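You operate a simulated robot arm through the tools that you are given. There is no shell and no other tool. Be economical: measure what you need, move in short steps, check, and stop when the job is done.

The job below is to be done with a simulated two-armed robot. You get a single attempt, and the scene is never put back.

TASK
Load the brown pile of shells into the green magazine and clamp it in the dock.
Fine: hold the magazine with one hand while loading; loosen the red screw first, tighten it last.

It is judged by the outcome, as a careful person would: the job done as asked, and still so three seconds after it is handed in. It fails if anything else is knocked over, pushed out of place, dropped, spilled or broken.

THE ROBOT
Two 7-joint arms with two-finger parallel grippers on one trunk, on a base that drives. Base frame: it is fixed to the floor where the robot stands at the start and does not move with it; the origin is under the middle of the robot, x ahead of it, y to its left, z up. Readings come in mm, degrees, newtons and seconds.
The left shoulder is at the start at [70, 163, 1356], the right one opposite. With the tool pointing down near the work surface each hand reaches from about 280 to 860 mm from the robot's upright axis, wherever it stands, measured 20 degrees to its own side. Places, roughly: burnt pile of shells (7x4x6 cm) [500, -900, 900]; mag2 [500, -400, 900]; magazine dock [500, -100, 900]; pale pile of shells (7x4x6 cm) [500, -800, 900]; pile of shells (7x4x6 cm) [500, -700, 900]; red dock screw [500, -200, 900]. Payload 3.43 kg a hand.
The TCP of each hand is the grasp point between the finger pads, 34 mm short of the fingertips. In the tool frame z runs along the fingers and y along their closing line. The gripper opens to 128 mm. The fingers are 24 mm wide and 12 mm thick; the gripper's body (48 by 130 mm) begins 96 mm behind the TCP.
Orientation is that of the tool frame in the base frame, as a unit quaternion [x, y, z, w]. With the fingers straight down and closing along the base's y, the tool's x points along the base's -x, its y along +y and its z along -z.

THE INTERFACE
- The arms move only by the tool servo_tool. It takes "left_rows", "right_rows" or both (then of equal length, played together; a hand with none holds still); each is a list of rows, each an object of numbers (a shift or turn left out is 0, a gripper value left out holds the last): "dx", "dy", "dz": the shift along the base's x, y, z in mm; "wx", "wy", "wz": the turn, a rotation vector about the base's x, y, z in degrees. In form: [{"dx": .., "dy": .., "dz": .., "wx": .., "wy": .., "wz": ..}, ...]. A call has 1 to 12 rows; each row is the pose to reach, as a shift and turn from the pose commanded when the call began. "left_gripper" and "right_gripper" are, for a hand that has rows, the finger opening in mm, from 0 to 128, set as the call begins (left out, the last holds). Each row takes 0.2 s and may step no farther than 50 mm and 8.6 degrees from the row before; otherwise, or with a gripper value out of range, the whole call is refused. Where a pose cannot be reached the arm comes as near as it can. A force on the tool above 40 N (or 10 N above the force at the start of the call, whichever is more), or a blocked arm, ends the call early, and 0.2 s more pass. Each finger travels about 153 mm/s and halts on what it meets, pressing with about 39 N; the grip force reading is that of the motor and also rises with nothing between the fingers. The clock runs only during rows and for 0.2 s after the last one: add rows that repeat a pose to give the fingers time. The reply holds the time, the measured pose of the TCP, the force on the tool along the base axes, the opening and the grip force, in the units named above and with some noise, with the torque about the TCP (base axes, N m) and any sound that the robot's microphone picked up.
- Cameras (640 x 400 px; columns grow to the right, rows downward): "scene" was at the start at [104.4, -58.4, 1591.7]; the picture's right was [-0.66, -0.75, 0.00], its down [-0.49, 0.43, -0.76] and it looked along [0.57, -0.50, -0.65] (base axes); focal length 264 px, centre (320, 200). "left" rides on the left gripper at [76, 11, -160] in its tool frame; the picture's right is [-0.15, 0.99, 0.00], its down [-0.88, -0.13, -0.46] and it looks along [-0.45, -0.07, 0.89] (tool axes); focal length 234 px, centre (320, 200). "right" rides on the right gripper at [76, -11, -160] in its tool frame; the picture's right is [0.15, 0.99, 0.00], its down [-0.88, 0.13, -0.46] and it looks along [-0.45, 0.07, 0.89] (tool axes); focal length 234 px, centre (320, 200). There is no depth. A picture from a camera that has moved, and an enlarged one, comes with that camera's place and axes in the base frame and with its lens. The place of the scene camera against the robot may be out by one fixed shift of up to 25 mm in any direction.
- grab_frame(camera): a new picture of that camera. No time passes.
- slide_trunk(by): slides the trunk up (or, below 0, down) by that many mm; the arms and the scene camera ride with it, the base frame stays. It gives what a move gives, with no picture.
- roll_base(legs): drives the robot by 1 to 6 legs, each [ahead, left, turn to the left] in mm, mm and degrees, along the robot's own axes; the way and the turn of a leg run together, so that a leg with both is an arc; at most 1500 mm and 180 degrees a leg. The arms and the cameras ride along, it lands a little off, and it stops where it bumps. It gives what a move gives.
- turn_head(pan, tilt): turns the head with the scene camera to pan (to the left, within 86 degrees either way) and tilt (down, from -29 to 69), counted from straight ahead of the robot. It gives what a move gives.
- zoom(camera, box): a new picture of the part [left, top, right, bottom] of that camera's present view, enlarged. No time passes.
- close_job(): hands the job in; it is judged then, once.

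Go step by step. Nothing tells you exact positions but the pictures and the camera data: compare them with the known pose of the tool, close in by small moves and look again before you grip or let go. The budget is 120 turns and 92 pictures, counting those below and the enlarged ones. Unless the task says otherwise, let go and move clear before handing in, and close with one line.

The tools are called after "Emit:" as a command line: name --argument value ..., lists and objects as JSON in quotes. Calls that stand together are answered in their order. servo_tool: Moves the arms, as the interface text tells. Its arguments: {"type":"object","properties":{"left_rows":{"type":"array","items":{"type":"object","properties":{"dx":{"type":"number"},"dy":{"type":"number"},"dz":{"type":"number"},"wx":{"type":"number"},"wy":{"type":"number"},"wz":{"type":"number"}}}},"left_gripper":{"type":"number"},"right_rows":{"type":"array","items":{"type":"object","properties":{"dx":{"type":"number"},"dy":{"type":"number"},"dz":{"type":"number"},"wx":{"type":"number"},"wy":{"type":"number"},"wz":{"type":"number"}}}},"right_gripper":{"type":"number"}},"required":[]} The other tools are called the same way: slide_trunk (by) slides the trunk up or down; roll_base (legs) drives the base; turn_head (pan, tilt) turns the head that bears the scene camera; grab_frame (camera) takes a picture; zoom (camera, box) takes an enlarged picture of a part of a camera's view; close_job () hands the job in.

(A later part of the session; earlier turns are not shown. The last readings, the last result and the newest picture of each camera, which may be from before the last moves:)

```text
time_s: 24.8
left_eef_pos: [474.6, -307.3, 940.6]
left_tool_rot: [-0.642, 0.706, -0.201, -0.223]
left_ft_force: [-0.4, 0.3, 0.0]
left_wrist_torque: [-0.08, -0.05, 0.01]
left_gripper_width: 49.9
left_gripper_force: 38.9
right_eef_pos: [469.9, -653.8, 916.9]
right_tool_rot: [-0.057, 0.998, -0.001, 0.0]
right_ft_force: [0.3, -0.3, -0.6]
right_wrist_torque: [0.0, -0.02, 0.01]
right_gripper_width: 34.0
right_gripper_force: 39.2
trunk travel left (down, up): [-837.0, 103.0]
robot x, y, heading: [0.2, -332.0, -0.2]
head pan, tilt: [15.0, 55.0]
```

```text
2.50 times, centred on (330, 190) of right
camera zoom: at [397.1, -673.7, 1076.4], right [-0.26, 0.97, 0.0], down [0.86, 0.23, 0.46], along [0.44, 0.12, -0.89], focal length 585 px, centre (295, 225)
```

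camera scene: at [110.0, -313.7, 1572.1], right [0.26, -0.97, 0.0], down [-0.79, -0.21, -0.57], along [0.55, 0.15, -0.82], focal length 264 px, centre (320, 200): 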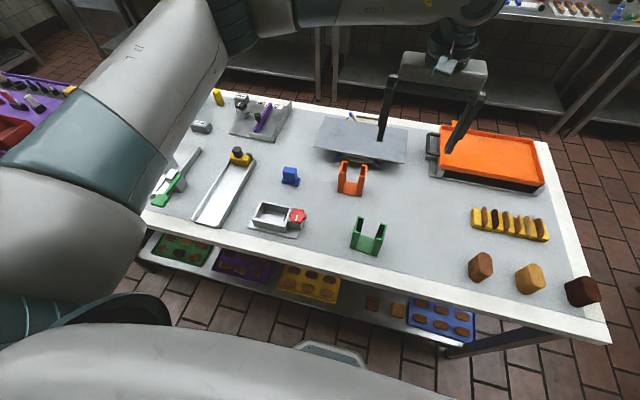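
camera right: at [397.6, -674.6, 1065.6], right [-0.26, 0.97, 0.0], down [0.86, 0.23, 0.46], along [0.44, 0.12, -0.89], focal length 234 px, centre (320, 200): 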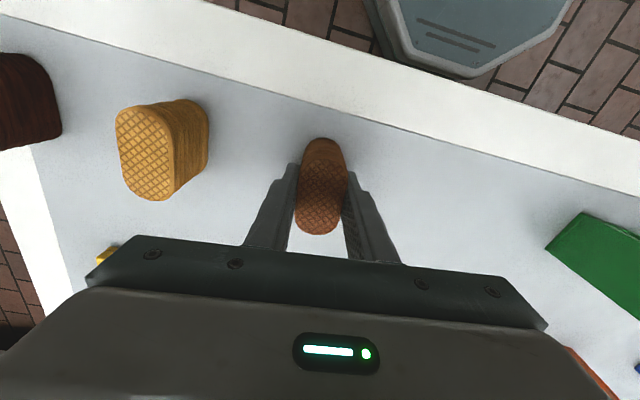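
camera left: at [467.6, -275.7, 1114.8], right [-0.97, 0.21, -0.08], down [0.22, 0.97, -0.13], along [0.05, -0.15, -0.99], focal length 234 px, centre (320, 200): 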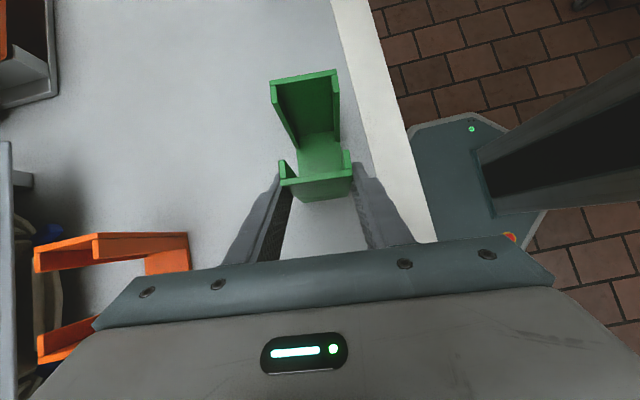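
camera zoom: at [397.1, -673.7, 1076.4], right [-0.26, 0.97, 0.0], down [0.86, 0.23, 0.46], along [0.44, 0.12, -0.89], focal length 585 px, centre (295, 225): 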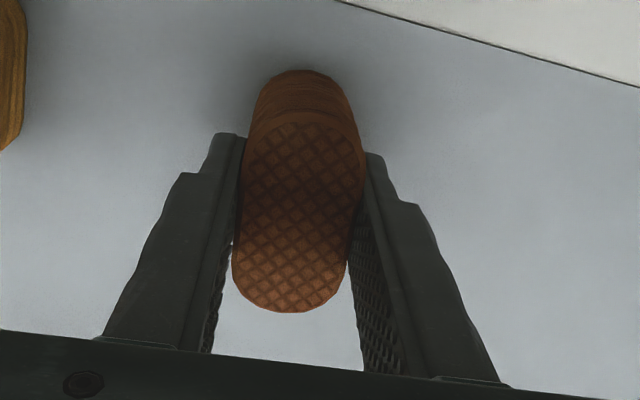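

The pile lifts as one piece. Now raise it, carry it over the magazine and turn it by 78° to match.

Emit:
servo_tool --right_rows '[{"dz": 45}, {"dz": 90, "wz": 2}, {"dz": 133, "wz": 9}, {"dx": 0, "dy": 34, "dz": 133, "wz": 17}, {"dx": 0, "dy": 68, "dz": 133, "wz": 25}, {"dx": 0, "dy": 102, "dz": 133, "wz": 33}, {"dx": 0, "dy": 136, "dz": 133, "wz": 41}, {"dx": 1, "dy": 170, "dz": 133, "wz": 49}, {"dx": 1, "dy": 204, "dz": 133, "wz": 57}, {"dx": 1, "dy": 238, "dz": 133, "wz": 65}, {"dx": 1.5, "dy": 271, "dz": 133, "wz": 73}, {"dx": 1.5, "dy": 303.8, "dz": 133, "wz": 77.9}]'

Emit:
grab_frame --camera "right"

Emit:
grab_frame --camera "left"

Emit:
grab_frame --camera "scene"

```text
time_s: 27.4
left_eef_pos: [475.7, -305.3, 940.3]
left_tool_rot: [-0.641, 0.707, -0.2, -0.224]
left_ft_force: [0.6, 0.8, 1.3]
left_wrist_torque: [0.05, -0.09, -0.03]
left_gripper_width: 49.8
left_gripper_force: 39.0
right_eef_pos: [469.0, -347.7, 1047.7]
right_tool_rot: [-0.673, 0.739, -0.001, 0.0]
right_ft_force: [0.1, 0.7, -0.1]
right_wrist_torque: [-0.02, 0.02, 0.0]
right_gripper_width: 34.0
right_gripper_force: 38.8
trunk travel left (down, up): [-837.0, 103.0]
robot x, y, heading: [1.0, -330.0, 0.2]
head pan, tilt: [15.0, 55.0]
```

```text
51 pictures are left
camera right: at [474.0, -424.4, 1207.3], right [-1.0, -0.05, 0.0], down [-0.05, 0.89, 0.45], along [-0.02, 0.45, -0.89], focal length 234 px, centre (320, 200)
```

right: 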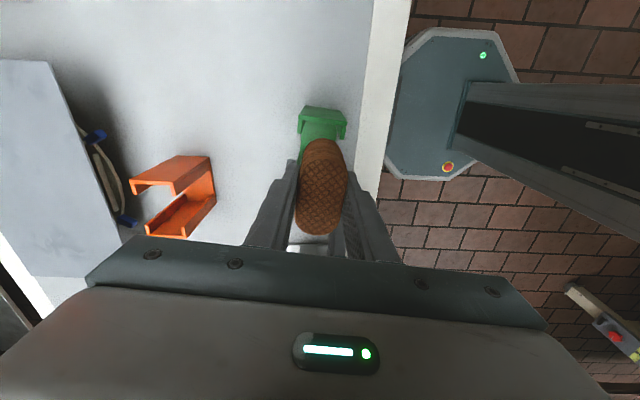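

```text
50 pictures are left
camera left: at [467.7, -274.5, 1114.7], right [-0.97, 0.22, -0.08], down [0.22, 0.97, -0.13], along [0.05, -0.15, -0.99], focal length 234 px, centre (320, 200)
```

left: 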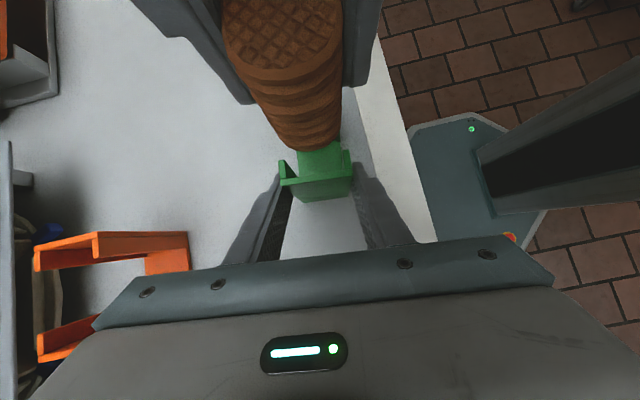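

```text
49 pictures are left
camera scene: at [110.3, -311.6, 1572.0], right [0.26, -0.97, 0.0], down [-0.79, -0.21, -0.57], along [0.55, 0.15, -0.82], focal length 264 px, centre (320, 200)
```

scene: 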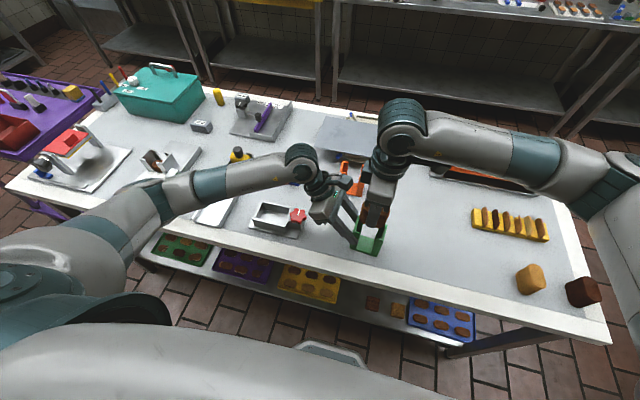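

Emit:
zoom --camera "right" --box '[240, 90, 400, 250]'

Emit:
zoom --camera "left" --box '[200, 0, 400, 220]'

```text
2.50 times, centred on (320, 170) of right
camera zoom: at [474.0, -424.4, 1207.3], right [-1.0, -0.05, 0.0], down [-0.05, 0.89, 0.45], along [-0.02, 0.45, -0.89], focal length 585 px, centre (320, 275)
```

zoom: 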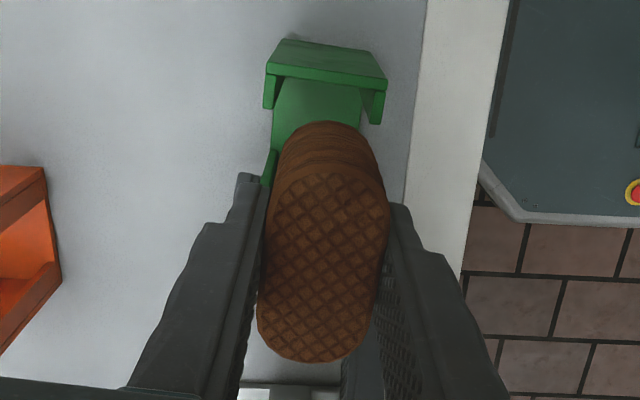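

```text
1.82 times, centred on (300, 110) of left
camera zoom: at [467.7, -274.5, 1114.7], right [-0.97, 0.22, -0.08], down [0.22, 0.97, -0.13], along [0.05, -0.15, -0.99], focal length 426 px, centre (356, 364)
```

zoom: 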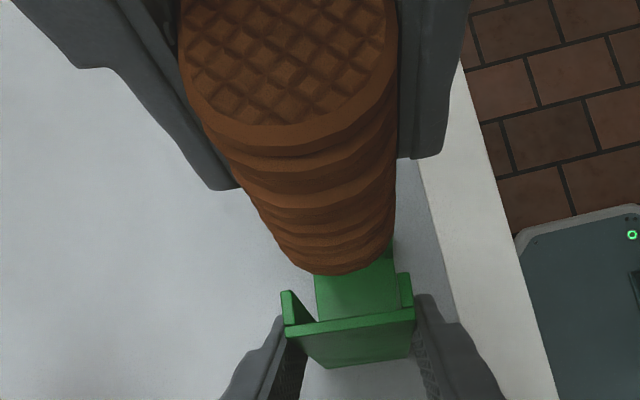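

Pile sits about 2 mm off in x and 1.5 mm in y relative to the magazine. Correcting and lowering to just above the rim.

Emit:
servo_tool --right_rows '[{"dx": 1, "dy": -1, "dz": -10}, {"dx": 2, "dy": -1.5, "dz": -25}, {"dx": 2, "dy": -1.5, "dz": -37}, {"dx": 2, "dy": -1.5, "dz": -37}]'

Emit:
zoom --camera "right" --box '[240, 90, 400, 250]'

Emit:
zoom --camera "left" --box '[200, 40, 400, 220]'

Emit:
zoom --camera "scene" --box '[320, 180, 420, 260]'

```text
time_s: 28.4
left_eef_pos: [475.5, -305.1, 939.7]
left_tool_rot: [-0.642, 0.706, -0.2, -0.223]
left_ft_force: [0.5, 0.0, 0.6]
left_wrist_torque: [-0.06, -0.03, 0.0]
left_gripper_width: 49.8
left_gripper_force: 38.8
right_eef_pos: [472.9, -347.8, 1012.6]
right_tool_rot: [-0.672, 0.74, 0.0, 0.0]
right_ft_force: [-0.7, 0.7, -0.3]
right_wrist_torque: [0.01, 0.0, 0.01]
right_gripper_width: 34.4
right_gripper_force: 39.2
trunk travel left (down, up): [-837.0, 103.0]
robot x, y, heading: [1.2, -330.5, -0.2]
head pan, tilt: [15.0, 55.0]
```

```text
2.50 times, centred on (320, 170) of right
camera zoom: at [477.7, -426.2, 1172.2], right [-1.0, -0.05, 0.0], down [-0.05, 0.89, 0.46], along [-0.02, 0.46, -0.89], focal length 585 px, centre (320, 275)
```

zoom: 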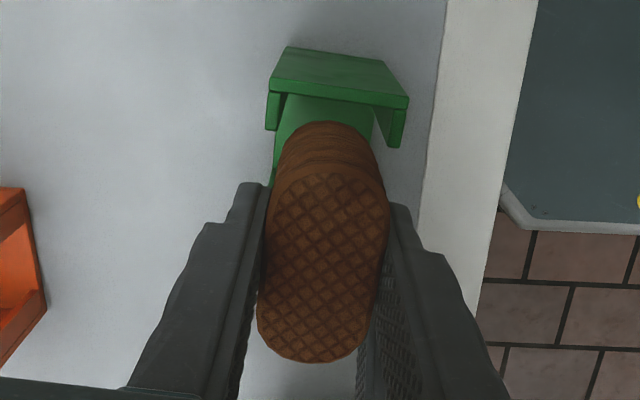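

```text
2.22 times, centred on (300, 130) of left
camera zoom: at [467.6, -275.6, 1114.8], right [-0.97, 0.21, -0.08], down [0.22, 0.97, -0.13], along [0.05, -0.15, -0.99], focal length 520 px, centre (364, 356)
```

zoom: 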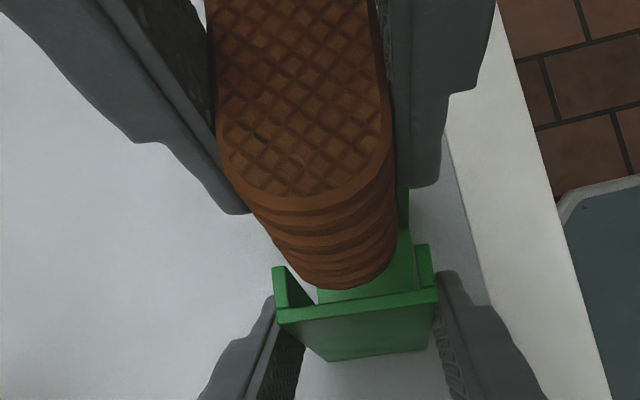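

```text
5.00 times, centred on (370, 220) of scene
camera zoom: at [110.0, -313.4, 1572.0], right [0.26, -0.97, 0.0], down [-0.79, -0.21, -0.57], along [0.55, 0.15, -0.82], focal length 1319 px, centre (70, 100)
```

zoom: 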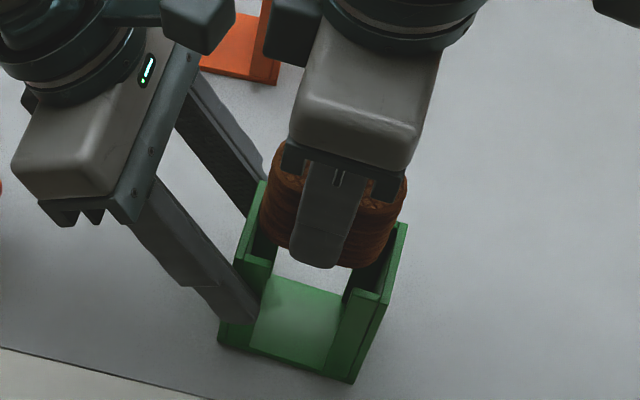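

Now the views suggest the pile is ~2.5 mm too far in +x; correct that and enter the rim slowly.

Emit:
servo_tool --right_rows '[{"dx": -2.5, "dy": -1, "dz": 0}, {"dx": -2.5, "dy": -1, "dz": -8}, {"dx": -2.5, "dy": -1, "dz": -15}, {"dx": -2.5, "dy": -1, "dz": -22}]'

Emit:
zoom --camera "right" --box '[240, 90, 400, 250]'

Emit:
zoom --camera "left" --box '[240, 110, 400, 220]'

Emit:
zoom --camera "scene" --box '[320, 190, 420, 260]'

```text
time_s: 29.4
left_eef_pos: [475.4, -305.3, 939.9]
left_tool_rot: [-0.642, 0.706, -0.201, -0.224]
left_ft_force: [0.8, -0.2, 0.4]
left_wrist_torque: [-0.05, -0.08, -0.02]
left_gripper_width: 49.7
left_gripper_force: 38.6
right_eef_pos: [470.6, -350.1, 991.5]
right_tool_rot: [-0.673, 0.74, 0.0, 0.0]
right_ft_force: [-0.1, -0.4, -1.4]
right_wrist_torque: [0.0, -0.02, -0.02]
right_gripper_width: 34.2
right_gripper_force: 38.8
trunk travel left (down, up): [-837.0, 103.0]
robot x, y, heading: [3.0, -331.1, -0.1]
head pan, tilt: [15.0, 55.0]
```

```text
2.50 times, centred on (320, 170) of right
camera zoom: at [475.6, -427.9, 1150.7], right [-1.0, -0.05, 0.0], down [-0.05, 0.89, 0.46], along [-0.02, 0.46, -0.89], focal length 585 px, centre (320, 275)
```

zoom: 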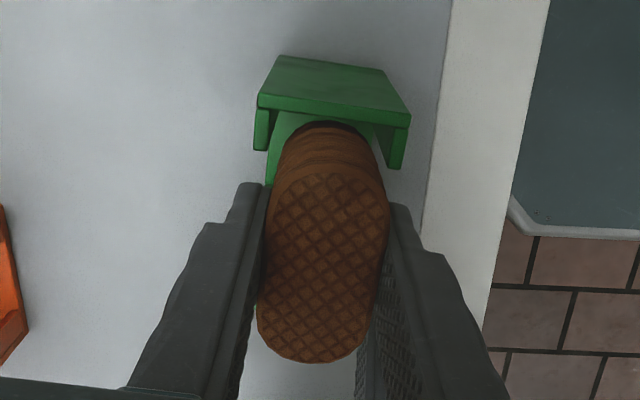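

```text
3.64 times, centred on (320, 165) of left
camera zoom: at [467.6, -275.6, 1114.8], right [-0.97, 0.21, -0.08], down [0.22, 0.97, -0.13], along [0.05, -0.15, -0.99], focal length 852 px, centre (320, 327)
```

zoom: 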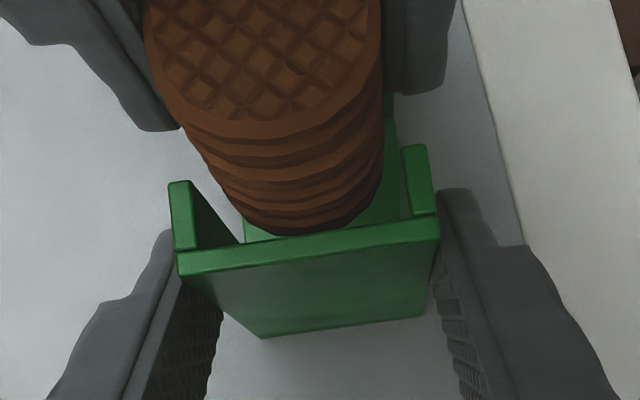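

```text
5.71 times, centred on (370, 225) of scene
camera zoom: at [110.1, -313.4, 1572.0], right [0.26, -0.97, 0.0], down [-0.79, -0.21, -0.57], along [0.55, 0.15, -0.82], focal length 1508 px, centre (34, 57)
```

zoom: 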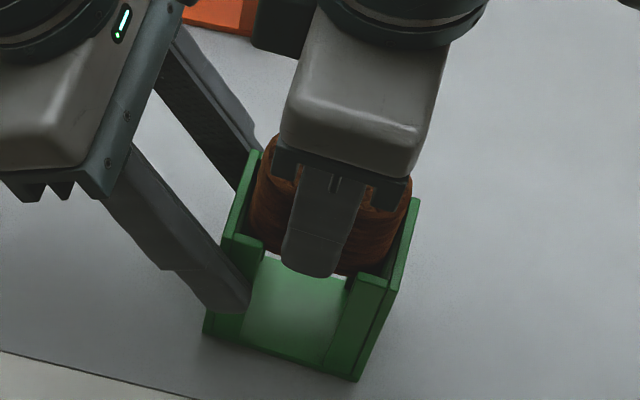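

The pile has entered the rim freely. Lowering to the floor of the magazine.

Emit:
servo_tool --right_rows '[{"dz": -14}, {"dz": -28}, {"dz": -42}, {"dz": -54}, {"dz": -64}, {"dz": -72}, {"dz": -76}, {"dz": -79}]'

Emit:
zoom --camera "scene" --box '[320, 190, 420, 260]'

Emit:
zoom --camera "left" --box '[220, 60, 400, 220]'

```text
time_s: 31.2
left_eef_pos: [475.0, -304.7, 939.3]
left_tool_rot: [-0.641, 0.707, -0.201, -0.223]
left_ft_force: [1.3, -1.1, -0.2]
left_wrist_torque: [0.02, -0.28, 0.11]
left_gripper_width: 49.7
left_gripper_force: 39.0
right_eef_pos: [470.9, -351.5, 912.4]
right_tool_rot: [-0.672, 0.74, -0.001, 0.0]
right_ft_force: [-1.2, 0.4, 3.4]
right_wrist_torque: [-0.13, 0.09, 0.0]
right_gripper_width: 34.2
right_gripper_force: 39.2
trunk travel left (down, up): [-837.0, 103.0]
robot x, y, heading: [1.4, -333.2, -0.2]
head pan, tilt: [15.0, 55.0]
```

```text
5.71 times, centred on (370, 225) of scene
camera zoom: at [109.7, -313.6, 1572.1], right [0.26, -0.97, 0.0], down [-0.79, -0.21, -0.57], along [0.55, 0.15, -0.82], focal length 1508 px, centre (34, 57)
```

zoom: 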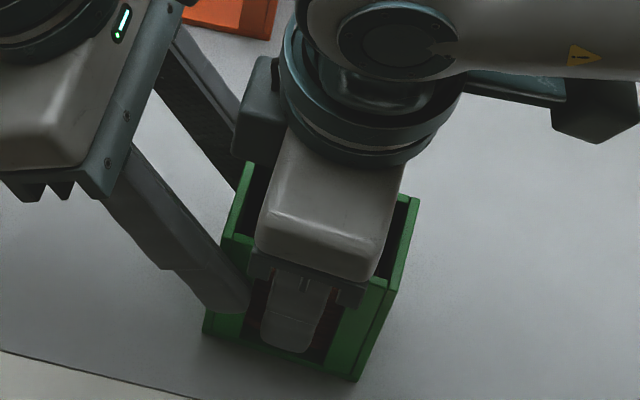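

```text
2.50 times, centred on (310, 140) of left
camera zoom: at [467.4, -275.7, 1114.8], right [-0.97, 0.21, -0.08], down [0.22, 0.97, -0.13], along [0.05, -0.15, -0.99], focal length 585 px, centre (345, 350)
```

zoom: 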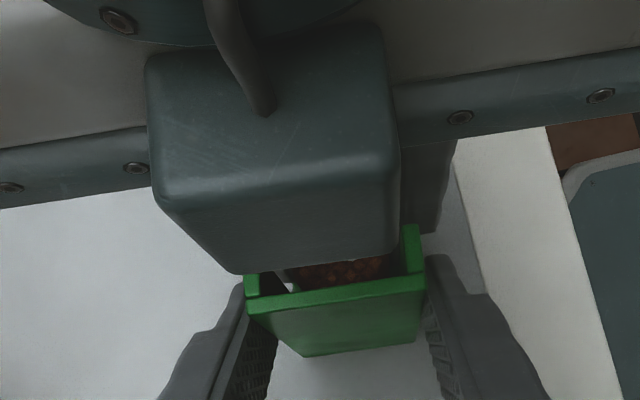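

Slight upward force (3 N) shows it is nearly down. A few more millimetres to seat it.

Emit:
servo_tool --right_rows '[{"dz": -1.5}, {"dz": -3}, {"dz": -3}]'

```text
time_s: 32.0
left_eef_pos: [475.8, -306.0, 939.9]
left_tool_rot: [-0.642, 0.706, -0.202, -0.222]
left_ft_force: [8.5, -2.3, -14.6]
left_wrist_torque: [-0.49, -0.8, 0.5]
left_gripper_width: 49.7
left_gripper_force: 38.9
right_eef_pos: [469.4, -350.3, 908.9]
right_tool_rot: [-0.672, 0.74, 0.0, 0.002]
right_ft_force: [-5.9, -1.1, 34.1]
right_wrist_torque: [0.11, 0.21, 0.03]
right_gripper_width: 34.7
right_gripper_force: 38.9
trunk travel left (down, up): [-837.0, 103.0]
robot x, y, heading: [-5.2, -330.6, -0.2]
head pan, tilt: [15.0, 55.0]
```

Seated on the magazine floor. Relieve, open slightly, and withdraw straight up.

Emit:
servo_tool --right_rows '[{"dz": 2.5}, {"dz": 2.5}]'

Emit:
servo_tool --right_rows '[{"dz": 0}, {"dz": 0}, {"dz": 10}, {"dz": 25}]' --right_gripper 45

Emit:
zoom --camera "scene" --box '[320, 190, 420, 260]'

```text
time_s: 32.6
left_eef_pos: [474.9, -305.7, 939.4]
left_tool_rot: [-0.641, 0.706, -0.201, -0.224]
left_ft_force: [1.1, -0.8, -3.6]
left_wrist_torque: [0.27, -0.22, 0.04]
left_gripper_width: 49.8
left_gripper_force: 39.2
right_eef_pos: [470.2, -351.7, 910.5]
right_tool_rot: [-0.672, 0.74, 0.0, -0.001]
right_ft_force: [-1.3, 1.3, 7.7]
right_wrist_torque: [0.28, 0.02, 0.04]
right_gripper_width: 34.1
right_gripper_force: 39.8
trunk travel left (down, up): [-837.0, 103.0]
robot x, y, heading: [1.8, -328.3, -0.1]
head pan, tilt: [15.0, 55.0]
```

```text
time_s: 33.6
left_eef_pos: [475.4, -305.4, 941.6]
left_tool_rot: [-0.641, 0.706, -0.201, -0.224]
left_ft_force: [-0.1, -0.4, 0.8]
left_wrist_torque: [0.08, 0.01, -0.02]
left_gripper_width: 49.6
left_gripper_force: 39.3
right_eef_pos: [469.5, -349.0, 936.1]
right_tool_rot: [-0.672, 0.741, -0.001, 0.001]
right_ft_force: [-0.2, 0.8, -1.3]
right_wrist_torque: [-0.01, -0.01, 0.0]
right_gripper_width: 45.2
right_gripper_force: 0.0
trunk travel left (down, up): [-837.0, 103.0]
robot x, y, heading: [0.8, -328.1, -0.3]
head pan, tilt: [15.0, 55.0]
```

```text
5.71 times, centred on (370, 225) of scene
camera zoom: at [109.9, -313.3, 1572.0], right [0.26, -0.97, 0.0], down [-0.79, -0.21, -0.57], along [0.55, 0.15, -0.82], focal length 1508 px, centre (34, 57)
```

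zoom: 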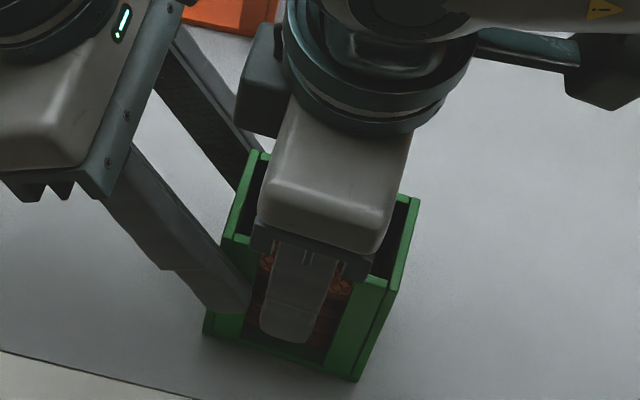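

The pile stayed put. Right hand goes up and away to the right.

Emit:
servo_tool --right_rows '[{"dz": 40}, {"dz": 80}, {"dz": 120}, {"dz": 150}, {"dy": -45, "dz": 160}, {"dy": -90, "dz": 170}, {"dy": -135, "dz": 180}, {"dy": -180, "dz": 190}, {"dy": -225, "dz": 190}, {"dy": -270, "dz": 190}]'

Emit:
zoom --camera "left" --box '[220, 50, 400, 220]'

Emit:
zoom --camera "scene" --box '[320, 190, 420, 260]'

```text
time_s: 35.8
left_eef_pos: [477.6, -302.3, 940.9]
left_tool_rot: [-0.641, 0.706, -0.201, -0.225]
left_ft_force: [0.8, -0.6, 2.5]
left_wrist_torque: [-0.08, -0.11, -0.05]
left_gripper_width: 49.6
left_gripper_force: 38.4
right_eef_pos: [418.5, -509.7, 1144.3]
right_tool_rot: [-0.673, 0.74, 0.002, -0.003]
right_ft_force: [-0.4, 0.5, 0.3]
right_wrist_torque: [-0.05, 0.02, 0.01]
right_gripper_width: 45.0
right_gripper_force: 0.0
right hand out of reach, approached as far as the arm can: row 6, 7, 8, 9, 10
trunk travel left (down, up): [-837.0, 103.0]
robot x, y, heading: [-0.9, -330.3, -0.2]
head pan, tilt: [15.0, 55.0]
```

```text
2.35 times, centred on (310, 135) of left
camera zoom: at [469.1, -272.4, 1114.6], right [-0.97, 0.21, -0.08], down [0.22, 0.96, -0.14], along [0.05, -0.15, -0.99], focal length 551 px, centre (344, 353)
```

zoom: 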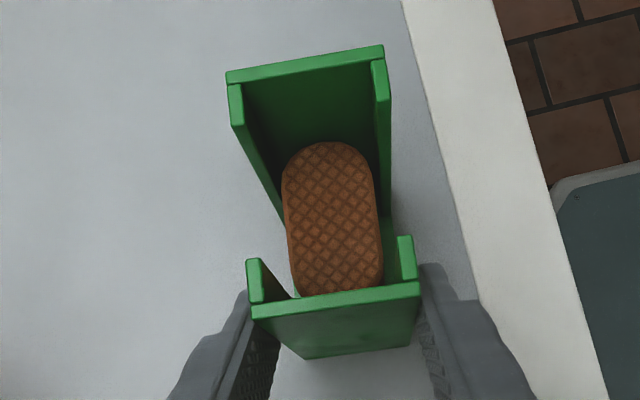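

```text
5.71 times, centred on (370, 225) of scene
camera zoom: at [112.1, -308.7, 1571.9], right [0.26, -0.97, 0.0], down [-0.79, -0.21, -0.57], along [0.55, 0.14, -0.82], focal length 1508 px, centre (34, 57)
```

zoom: 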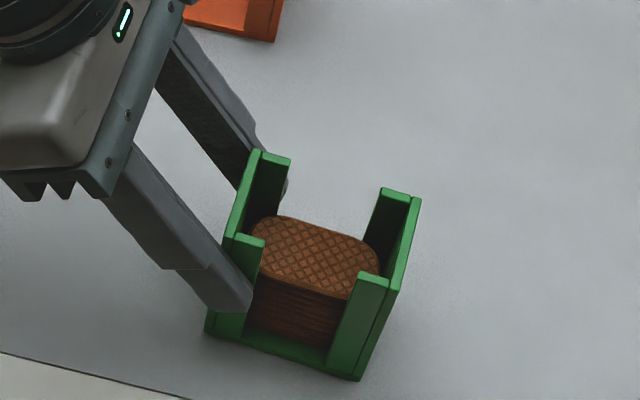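

Loaded well. Now the left hand lets go, backs out along its own axis, and straightens up for a centred grasp from above.

Emit:
servo_tool --left_rows '[{"dx": 0}, {"dx": 0}, {"dx": 2, "dy": 17, "dz": 25}, {"dx": 4, "dy": 34, "dz": 49}, {"dx": 5, "dy": 52, "dz": 75}, {"dx": 7, "dy": 69, "dz": 100}, {"dx": 7, "dy": 69, "dz": 145}]' --left_gripper 80

Emit:
servo_tool --left_rows '[{"wx": 7, "wy": -0.7}, {"wx": 14, "wy": -1.4}, {"wx": 21, "wy": -2.1}, {"wx": 28, "wy": -2.8}, {"wx": 34.8, "wy": -3.5}, {"wx": 34.8, "wy": -3.5}]'

Emit:
servo_tool --left_rows '[{"dy": -10, "wz": -8.2}, {"dy": -20, "wz": -16.4}, {"dy": -30, "wz": -24.6}, {"dy": -40, "wz": -32.8}, {"dy": -50, "wz": -41}, {"dy": -60, "wz": -49.2}, {"dy": -70, "wz": -57.4}, {"dy": -80, "wz": -65.6}, {"dy": -90, "wz": -73.8}, {"dy": -100, "wz": -82}, {"dy": -110, "wz": -90}]' --left_gripper 115

Emit:
grab_frame --camera "left"

Emit:
grab_frame --camera "scene"

```text
time_s: 37.4
left_eef_pos: [481.6, -236.0, 1089.3]
left_tool_rot: [-0.641, 0.706, -0.201, -0.223]
left_ft_force: [-0.4, 0.9, 0.5]
left_wrist_torque: [0.0, 0.01, 0.01]
left_gripper_width: 80.2
left_gripper_force: 0.1
right_eef_pos: [416.8, -514.4, 1144.5]
right_tool_rot: [-0.673, 0.74, 0.003, 0.0]
right_ft_force: [0.3, 0.2, -0.1]
right_wrist_torque: [-0.01, -0.03, -0.04]
right_gripper_width: 45.2
right_gripper_force: 0.0
trunk travel left (down, up): [-837.0, 103.0]
robot x, y, heading: [-0.4, -328.2, 0.1]
head pan, tilt: [15.0, 55.0]
```

```text
time_s: 38.8
left_eef_pos: [482.3, -234.8, 1086.3]
left_tool_rot: [-0.673, 0.74, 0.0, -0.001]
left_ft_force: [0.5, 0.4, 0.6]
left_wrist_torque: [-0.02, -0.01, 0.0]
left_gripper_width: 80.1
left_gripper_force: 0.1
right_eef_pos: [417.8, -511.8, 1142.8]
right_tool_rot: [-0.673, 0.74, 0.002, 0.0]
right_ft_force: [-0.3, -0.2, -0.3]
right_wrist_torque: [0.01, 0.03, 0.01]
right_gripper_width: 45.3
right_gripper_force: 0.0
trunk travel left (down, up): [-837.0, 103.0]
robot x, y, heading: [-3.6, -330.8, -0.1]
head pan, tilt: [15.0, 55.0]
```

```text
time_s: 41.2
left_eef_pos: [483.8, -345.8, 1086.4]
left_tool_rot: [0.049, 0.999, 0.0, 0.0]
left_ft_force: [-1.6, -0.2, -1.2]
left_wrist_torque: [0.02, 0.03, 0.01]
left_gripper_width: 114.8
left_gripper_force: 0.1
right_eef_pos: [418.4, -513.0, 1143.5]
right_tool_rot: [-0.672, 0.74, 0.003, 0.0]
right_ft_force: [-0.7, -0.1, -0.3]
right_wrist_torque: [0.01, 0.03, -0.04]
right_gripper_width: 44.9
right_gripper_force: 0.0
trunk travel left (down, up): [-837.0, 103.0]
robot x, y, heading: [0.9, -327.7, 0.0]
head pan, tilt: [15.0, 55.0]
```

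```text
35 pictures are left
camera left: at [409.6, -327.6, 1246.1], right [0.24, 0.97, 0.0], down [0.86, -0.22, 0.46], along [0.44, -0.11, -0.89], focal length 234 px, centre (320, 200)
```

left: 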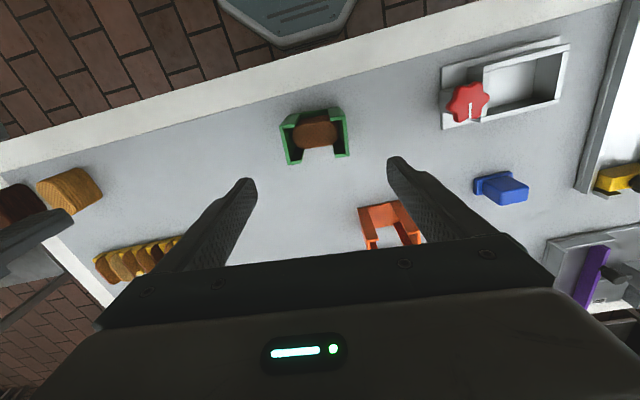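

```text
34 pictures are left
camera scene: at [110.1, -314.1, 1572.0], right [0.26, -0.97, 0.0], down [-0.79, -0.21, -0.57], along [0.55, 0.15, -0.82], focal length 264 px, centre (320, 200)
```

scene: 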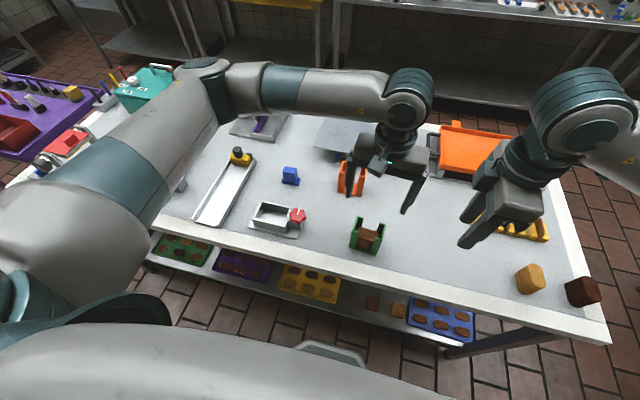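

Emit:
zoom --camera "left" --box '[260, 90, 370, 180]'

```text
4.44 times, centred on (315, 135) of left
camera zoom: at [409.6, -327.6, 1246.1], right [0.24, 0.97, 0.0], down [0.86, -0.22, 0.46], along [0.44, -0.11, -0.89], focal length 1041 px, centre (342, 489)
```

zoom: 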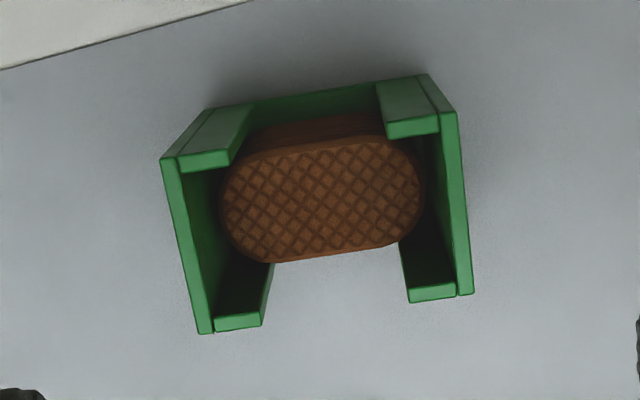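

Magazine relative to the hand: 12 mm nearer, 2.7 mm right. Lowering over it, fingers outside the end walls.

Emit:
servo_tool --left_rows '[{"dx": -6, "dy": -1.5, "dz": -20}, {"dx": -12, "dy": -2.7, "dz": -50}, {"dx": -12, "dy": -2.7, "dz": -80}, {"dx": -12, "dy": -2.7, "dz": -95}, {"dx": -12, "dy": -2.7, "dz": -95}]'

Emit:
grab_frame --camera "left"

```text
time_s: 42.4
left_eef_pos: [473.1, -348.9, 988.0]
left_tool_rot: [0.048, 0.999, 0.0, 0.001]
left_ft_force: [0.2, -0.4, 0.1]
left_wrist_torque: [-0.02, 0.0, -0.02]
left_gripper_width: 115.0
left_gripper_force: 0.0
right_eef_pos: [417.3, -513.5, 1145.0]
right_tool_rot: [-0.673, 0.74, 0.002, 0.001]
right_ft_force: [-0.2, 0.3, 1.1]
right_wrist_torque: [0.03, 0.0, -0.02]
right_gripper_width: 44.9
right_gripper_force: 0.1
trunk travel left (down, up): [-837.0, 103.0]
robot x, y, heading: [0.0, -329.4, -0.2]
head pan, tilt: [15.0, 55.0]
```

```text
32 pictures are left
camera left: at [399.1, -330.6, 1148.0], right [0.24, 0.97, 0.0], down [0.86, -0.21, 0.46], along [0.44, -0.11, -0.89], focal length 234 px, centre (320, 200)
```

left: 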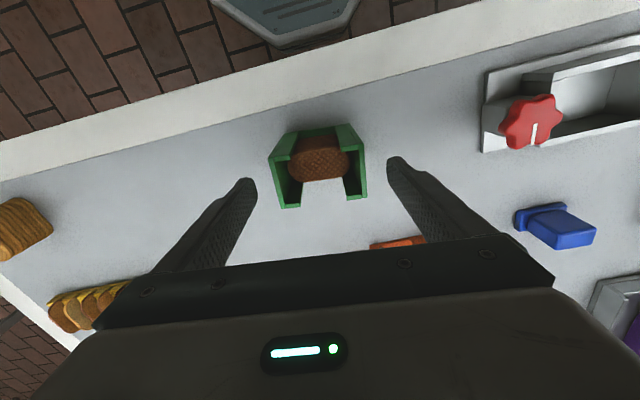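

Well centred. Lower to grasp height and close on the end walls.

Emit:
servo_tool --left_rows '[{"dz": -15}, {"dz": -30}, {"dz": -45}, {"dz": -45}]'

Emit:
servo_tool --left_rows '[{"dz": 0}, {"dz": 0}, {"dz": 0}, {"dz": 0}]' --left_gripper 65

Emit:
grab_frame --camera "left"

```text
time_s: 43.4
left_eef_pos: [473.3, -349.2, 946.3]
left_tool_rot: [0.048, 0.999, 0.0, 0.0]
left_ft_force: [0.0, -0.1, -0.7]
left_wrist_torque: [-0.04, -0.02, -0.04]
left_gripper_width: 114.8
left_gripper_force: 0.0
right_eef_pos: [418.1, -513.9, 1143.3]
right_tool_rot: [-0.673, 0.74, 0.002, 0.0]
right_ft_force: [-0.4, -0.5, 0.3]
right_wrist_torque: [0.04, 0.0, 0.01]
right_gripper_width: 45.3
right_gripper_force: 0.1
trunk travel left (down, up): [-837.0, 103.0]
robot x, y, heading: [2.8, -324.7, -0.2]
head pan, tilt: [15.0, 55.0]
```

```text
time_s: 44.4
left_eef_pos: [473.7, -349.1, 945.2]
left_tool_rot: [0.048, 0.999, 0.0, 0.0]
left_ft_force: [-0.5, 0.4, 0.2]
left_wrist_torque: [-0.05, -0.02, 0.0]
left_gripper_width: 79.6
left_gripper_force: 38.2
right_eef_pos: [417.4, -514.3, 1143.9]
right_tool_rot: [-0.673, 0.74, 0.002, 0.001]
right_ft_force: [-0.4, -0.7, -0.1]
right_wrist_torque: [-0.04, 0.02, 0.0]
right_gripper_width: 45.0
right_gripper_force: 0.0
trunk travel left (down, up): [-837.0, 103.0]
robot x, y, heading: [-2.4, -328.1, 0.0]
head pan, tilt: [15.0, 55.0]
```

```text
31 pictures are left
camera left: at [398.5, -330.5, 1105.4], right [0.24, 0.97, 0.0], down [0.86, -0.21, 0.46], along [0.44, -0.11, -0.89], focal length 234 px, centre (320, 200)
```

left: 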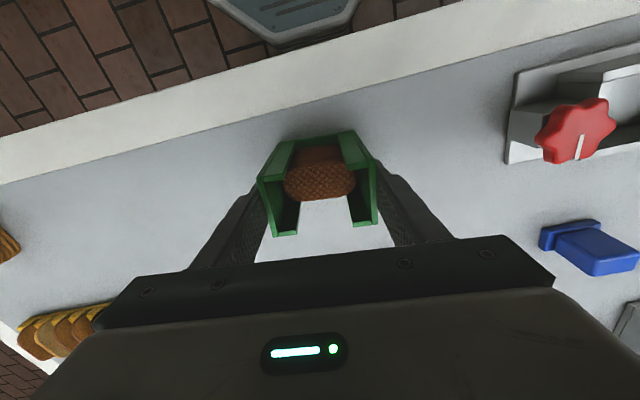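

Gripped at 79.6 mm. Lifting 110 mm and carrying it over to the dock, straightening the yaw.

Emit:
servo_tool --left_rows '[{"dz": 10}, {"dz": 40}, {"dz": 75}, {"dz": 110}, {"dx": 2, "dy": 35, "dz": 115, "wz": 1}, {"dx": 4, "dy": 75, "dz": 115, "wz": 2}, {"dx": 5, "dy": 115, "dz": 115, "wz": 3}, {"dx": 6, "dy": 155, "dz": 115, "wz": 4}, {"dx": 8, "dy": 195, "dz": 115, "wz": 5}, {"dx": 8, "dy": 235, "dz": 115, "wz": 5.5}, {"dx": 8, "dy": 279, "dz": 115, "wz": 5.5}, {"dx": 8, "dy": 279, "dz": 115, "wz": 5.5}]'

Emit:
grab_frame --camera "left"

Emit:
zoom --camera "scene" --box '[200, 140, 360, 260]'

```text
time_s: 47.0
left_eef_pos: [482.4, -73.7, 1063.1]
left_tool_rot: [0.0, 1.0, 0.001, 0.0]
left_ft_force: [0.3, -0.4, -2.1]
left_wrist_torque: [0.03, 0.01, 0.02]
left_gripper_width: 79.7
left_gripper_force: 38.9
right_eef_pos: [418.1, -514.0, 1142.2]
right_tool_rot: [-0.673, 0.74, 0.002, 0.0]
right_ft_force: [1.1, 0.8, -1.3]
right_wrist_torque: [0.04, 0.01, 0.01]
right_gripper_width: 45.0
right_gripper_force: 0.1
trunk travel left (down, up): [-837.0, 103.0]
robot x, y, heading: [-2.0, -332.7, 0.0]
head pan, tilt: [15.0, 55.0]
```

```text
30 pictures are left
camera left: at [407.1, -63.0, 1222.7], right [0.15, 0.99, 0.0], down [0.88, -0.13, 0.46], along [0.45, -0.07, -0.89], focal length 234 px, centre (320, 200)
```

left: 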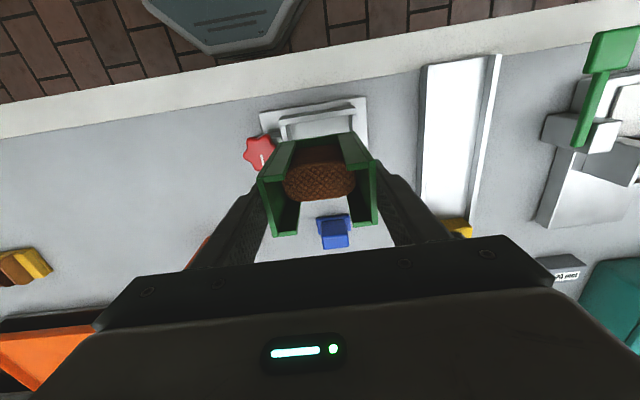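

```text
3.33 times, centred on (280, 200) of scene
camera zoom: at [110.9, -314.5, 1572.0], right [0.26, -0.97, 0.0], down [-0.79, -0.21, -0.57], along [0.55, 0.15, -0.82], focal length 879 px, centre (453, 200)
```

zoom: 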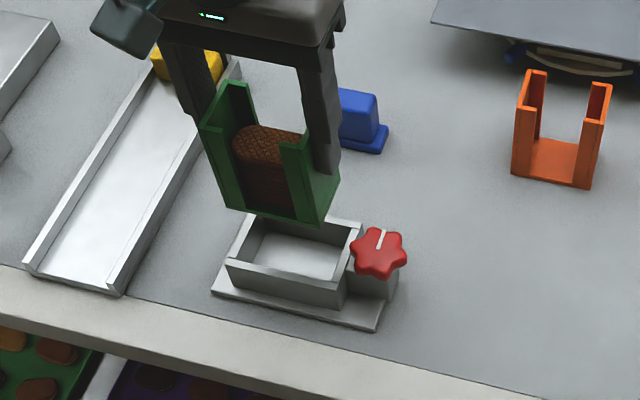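

Emit:
zoom --camera "left" --box '[240, 85, 400, 245]'

```text
2.50 times, centred on (320, 165) of left
camera zoom: at [407.1, -63.0, 1222.7], right [0.15, 0.99, 0.0], down [0.88, -0.13, 0.46], along [0.45, -0.07, -0.89], focal length 585 px, centre (320, 288)
```

zoom: 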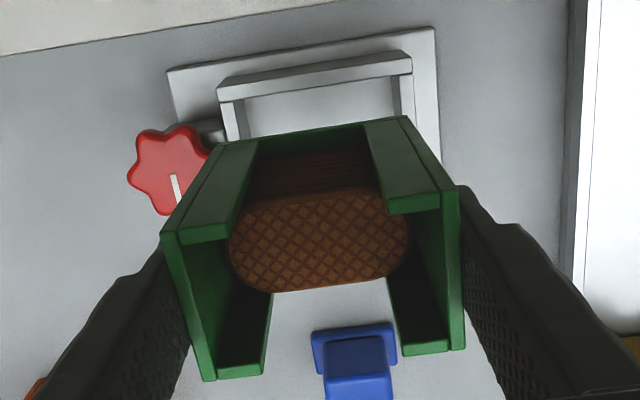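

Emit:
zoom --camera "left" --box '[275, 85, 360, 140]'

Emit:
zoom --camera "scene" --box '[245, 170, 310, 240]'

```text
7.27 times, centred on (318, 112) of left
camera zoom: at [407.1, -63.0, 1222.7], right [0.15, 0.99, 0.0], down [0.88, -0.13, 0.46], along [0.45, -0.07, -0.89], focal length 1703 px, centre (338, 836)
```

zoom: 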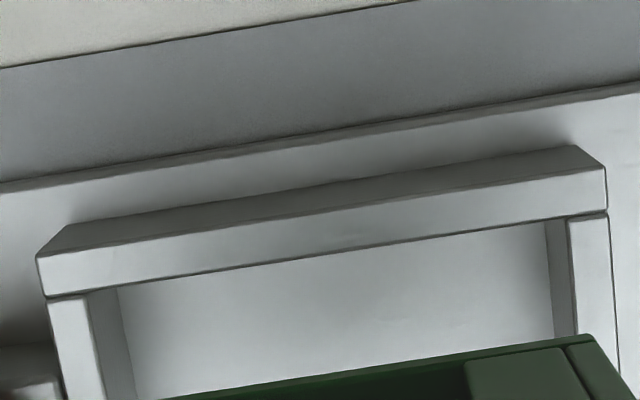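

```text
5.71 times, centred on (278, 205) of scene
camera zoom: at [110.9, -314.5, 1572.0], right [0.26, -0.97, 0.0], down [-0.79, -0.21, -0.57], along [0.55, 0.15, -0.82], focal length 1508 px, centre (563, 171)
```

zoom: 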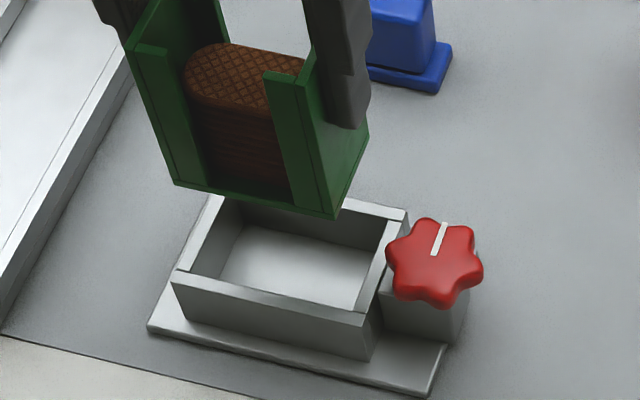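

Magazine is centred over the pocket within ~1 mm (clearance about ±3.5 mm). Lowering it to just into the pocket.

Emit:
servo_tool --left_rows '[{"dz": -25}, {"dz": -50}, {"dz": -65}, {"dz": -72}, {"dz": -79}, {"dz": -86}, {"dz": -86}]'

Emit:
zoom --camera "scene" --box '[230, 170, 330, 250]'

Emit:
zoom --camera "left" --box '[240, 85, 400, 245]'

```text
time_s: 48.6
left_eef_pos: [480.1, -69.2, 974.6]
left_tool_rot: [0.0, 1.0, 0.0, 0.0]
left_ft_force: [-0.4, -0.2, -1.7]
left_wrist_torque: [-0.04, 0.01, -0.01]
left_gripper_width: 79.4
left_gripper_force: 38.9
right_eef_pos: [418.9, -513.8, 1143.8]
right_tool_rot: [-0.673, 0.74, 0.001, 0.0]
right_ft_force: [0.1, -0.2, -0.4]
right_wrist_torque: [-0.03, -0.01, 0.01]
right_gripper_width: 45.1
right_gripper_force: 0.0
trunk travel left (down, up): [-837.0, 103.0]
robot x, y, heading: [-1.1, -326.7, -0.1]
head pan, tilt: [15.0, 55.0]
```

```text
5.00 times, centred on (280, 210) of scene
camera zoom: at [110.2, -313.5, 1572.0], right [0.26, -0.97, 0.0], down [-0.79, -0.21, -0.57], along [0.55, 0.15, -0.82], focal length 1319 px, centre (520, 150)
```

zoom: 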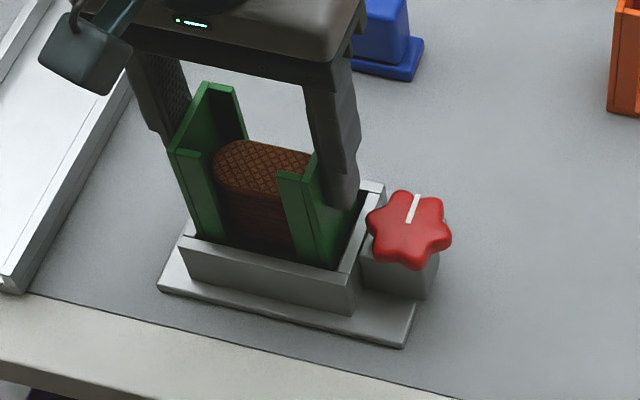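

```text
2.50 times, centred on (320, 165) of left
camera zoom: at [404.1, -58.0, 1134.3], right [0.15, 0.99, 0.0], down [0.88, -0.13, 0.46], along [0.45, -0.07, -0.89], focal length 585 px, centre (320, 288)
```

zoom: 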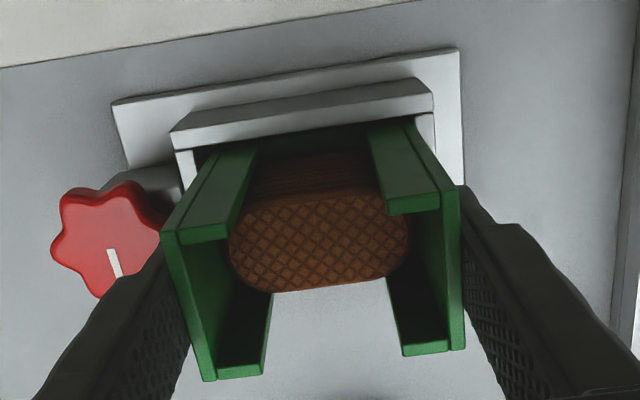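

It is inside the pocket. Lowering to the floor, with force watch.

Emit:
servo_tool --left_rows '[{"dz": -6}, {"dz": -12}, {"dz": -17}, {"dz": -20}, {"dz": -22}]'

```text
time_s: 49.8
left_eef_pos: [480.0, -69.1, 953.7]
left_tool_rot: [0.0, 1.0, 0.0, 0.002]
left_ft_force: [0.0, -2.5, 9.5]
left_wrist_torque: [0.08, 0.25, -0.07]
left_gripper_width: 79.3
left_gripper_force: 38.8
right_eef_pos: [417.4, -513.2, 1144.1]
right_tool_rot: [-0.672, 0.74, 0.003, 0.0]
right_ft_force: [-0.3, 0.9, 0.3]
right_wrist_torque: [-0.01, 0.01, 0.03]
right_gripper_width: 45.1
right_gripper_force: 0.1
trunk travel left (down, up): [-837.0, 103.0]
robot x, y, heading: [-1.3, -326.5, -0.4]
head pan, tilt: [15.0, 55.0]
```

Floor contact at 9.5 N. Opening a little and checking that it stands seated.

Emit:
servo_tool --left_rows '[{"dz": 0}, {"dz": 0}]' --left_gripper 84

Emit:
servo_tool --left_rows '[{"dz": 12}, {"dz": 30}, {"dz": 60}, {"dz": 95}, {"dz": 130}, {"dz": 130}]'

Emit:
zoom --camera "scene" --box '[230, 170, 330, 250]'

Emit:
zoom --camera "left" --box '[220, 60, 420, 220]'

```text
time_s: 50.4
left_eef_pos: [480.1, -68.2, 951.9]
left_tool_rot: [0.001, 1.0, 0.0, -0.001]
left_ft_force: [0.8, -0.5, 0.0]
left_wrist_torque: [-0.01, -0.02, 0.01]
left_gripper_width: 84.2
left_gripper_force: 0.1
right_eef_pos: [416.7, -513.7, 1142.7]
right_tool_rot: [-0.673, 0.74, 0.002, 0.0]
right_ft_force: [-0.1, 1.4, -0.3]
right_wrist_torque: [-0.01, -0.02, 0.01]
right_gripper_width: 45.1
right_gripper_force: 0.0
trunk travel left (down, up): [-837.0, 103.0]
robot x, y, heading: [-1.2, -330.1, -0.2]
head pan, tilt: [15.0, 55.0]
```

```text
time_s: 51.8
left_eef_pos: [479.1, -70.4, 1084.0]
left_tool_rot: [0.0, 1.0, 0.0, 0.0]
left_ft_force: [-0.3, -0.2, 0.8]
left_wrist_torque: [-0.02, -0.01, 0.01]
left_gripper_width: 83.9
left_gripper_force: 0.0
right_eef_pos: [416.6, -512.4, 1143.9]
right_tool_rot: [-0.673, 0.74, 0.002, -0.001]
right_ft_force: [-0.9, -0.1, -0.1]
right_wrist_torque: [-0.01, 0.01, 0.02]
right_gripper_width: 45.2
right_gripper_force: 0.0
trunk travel left (down, up): [-837.0, 103.0]
robot x, y, heading: [5.2, -328.7, -0.1]
head pan, tilt: [15.0, 55.0]
```

```text
5.00 times, centred on (280, 210) of scene
camera zoom: at [110.2, -313.2, 1572.0], right [0.26, -0.97, 0.0], down [-0.79, -0.21, -0.57], along [0.55, 0.15, -0.82], focal length 1319 px, centre (520, 150)
```

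zoom: 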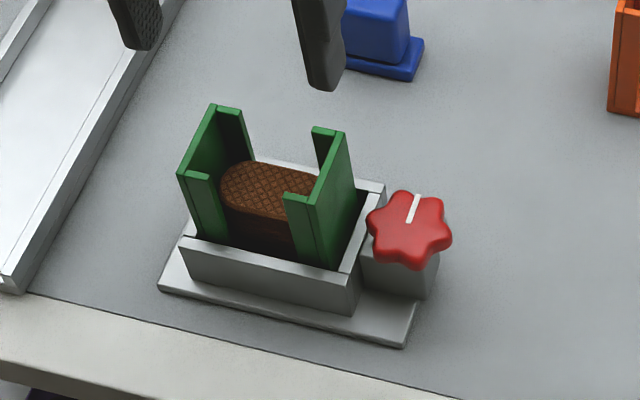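

```text
2.50 times, centred on (320, 140) of left
camera zoom: at [403.7, -59.8, 1243.6], right [0.15, 0.99, 0.0], down [0.88, -0.13, 0.46], along [0.45, -0.07, -0.89], focal length 585 px, centre (320, 350)
```

zoom: 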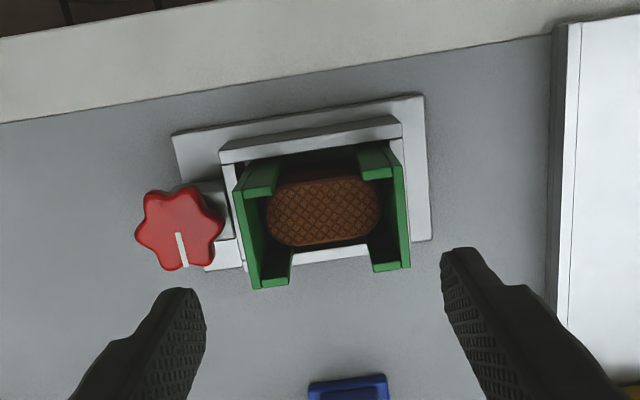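

Magazine is seated and loaded. Now the left hand goes back over the knob at the same orientation at which it let go, to tighten.

Emit:
servo_tool --left_rows '[{"dy": -8, "wz": 8.55}, {"dy": -16, "wz": 17.1}, {"dy": -24, "wz": 25.6}, {"dy": -32, "wz": 34.2}, {"dy": -40, "wz": 42.7}, {"dy": -48, "wz": 51.3}, {"dy": -56, "wz": 59.8}, {"dy": -64, "wz": 68.4}, {"dy": -72, "wz": 76.9}, {"dy": -80, "wz": 85.5}, {"dy": -80.3, "wz": 94}, {"dy": -80.3, "wz": 94}]' --left_gripper 85

Emit:
grab_frame --camera "left"

```text
time_s: 54.4
left_eef_pos: [479.6, -149.2, 1083.0]
left_tool_rot: [0.732, -0.681, -0.001, -0.001]
left_ft_force: [0.5, -0.2, 0.0]
left_wrist_torque: [-0.01, -0.02, -0.02]
left_gripper_width: 85.0
left_gripper_force: 0.1
right_eef_pos: [418.5, -514.3, 1144.1]
right_tool_rot: [-0.673, 0.739, 0.003, 0.0]
right_ft_force: [0.0, -0.3, -1.0]
right_wrist_torque: [-0.03, 0.01, 0.02]
right_gripper_width: 45.1
right_gripper_force: 0.0
trunk travel left (down, up): [-837.0, 103.0]
robot x, y, heading: [-2.7, -331.5, -0.2]
head pan, tilt: [15.0, 55.0]
```

```text
21 pictures are left
camera left: at [473.9, -226.1, 1242.7], right [-1.0, 0.08, 0.0], down [0.07, 0.89, 0.46], along [0.03, 0.45, -0.89], focal length 234 px, centre (320, 200)
```

left: 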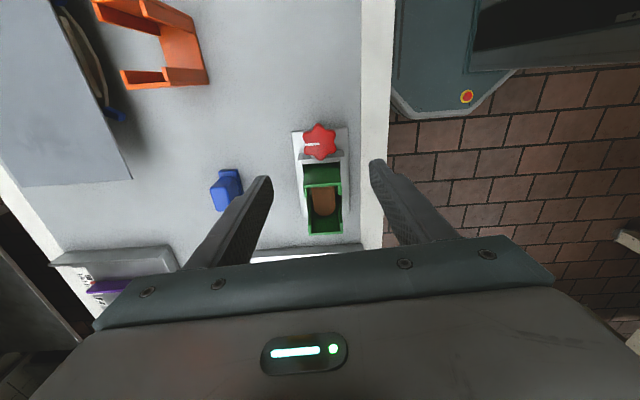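

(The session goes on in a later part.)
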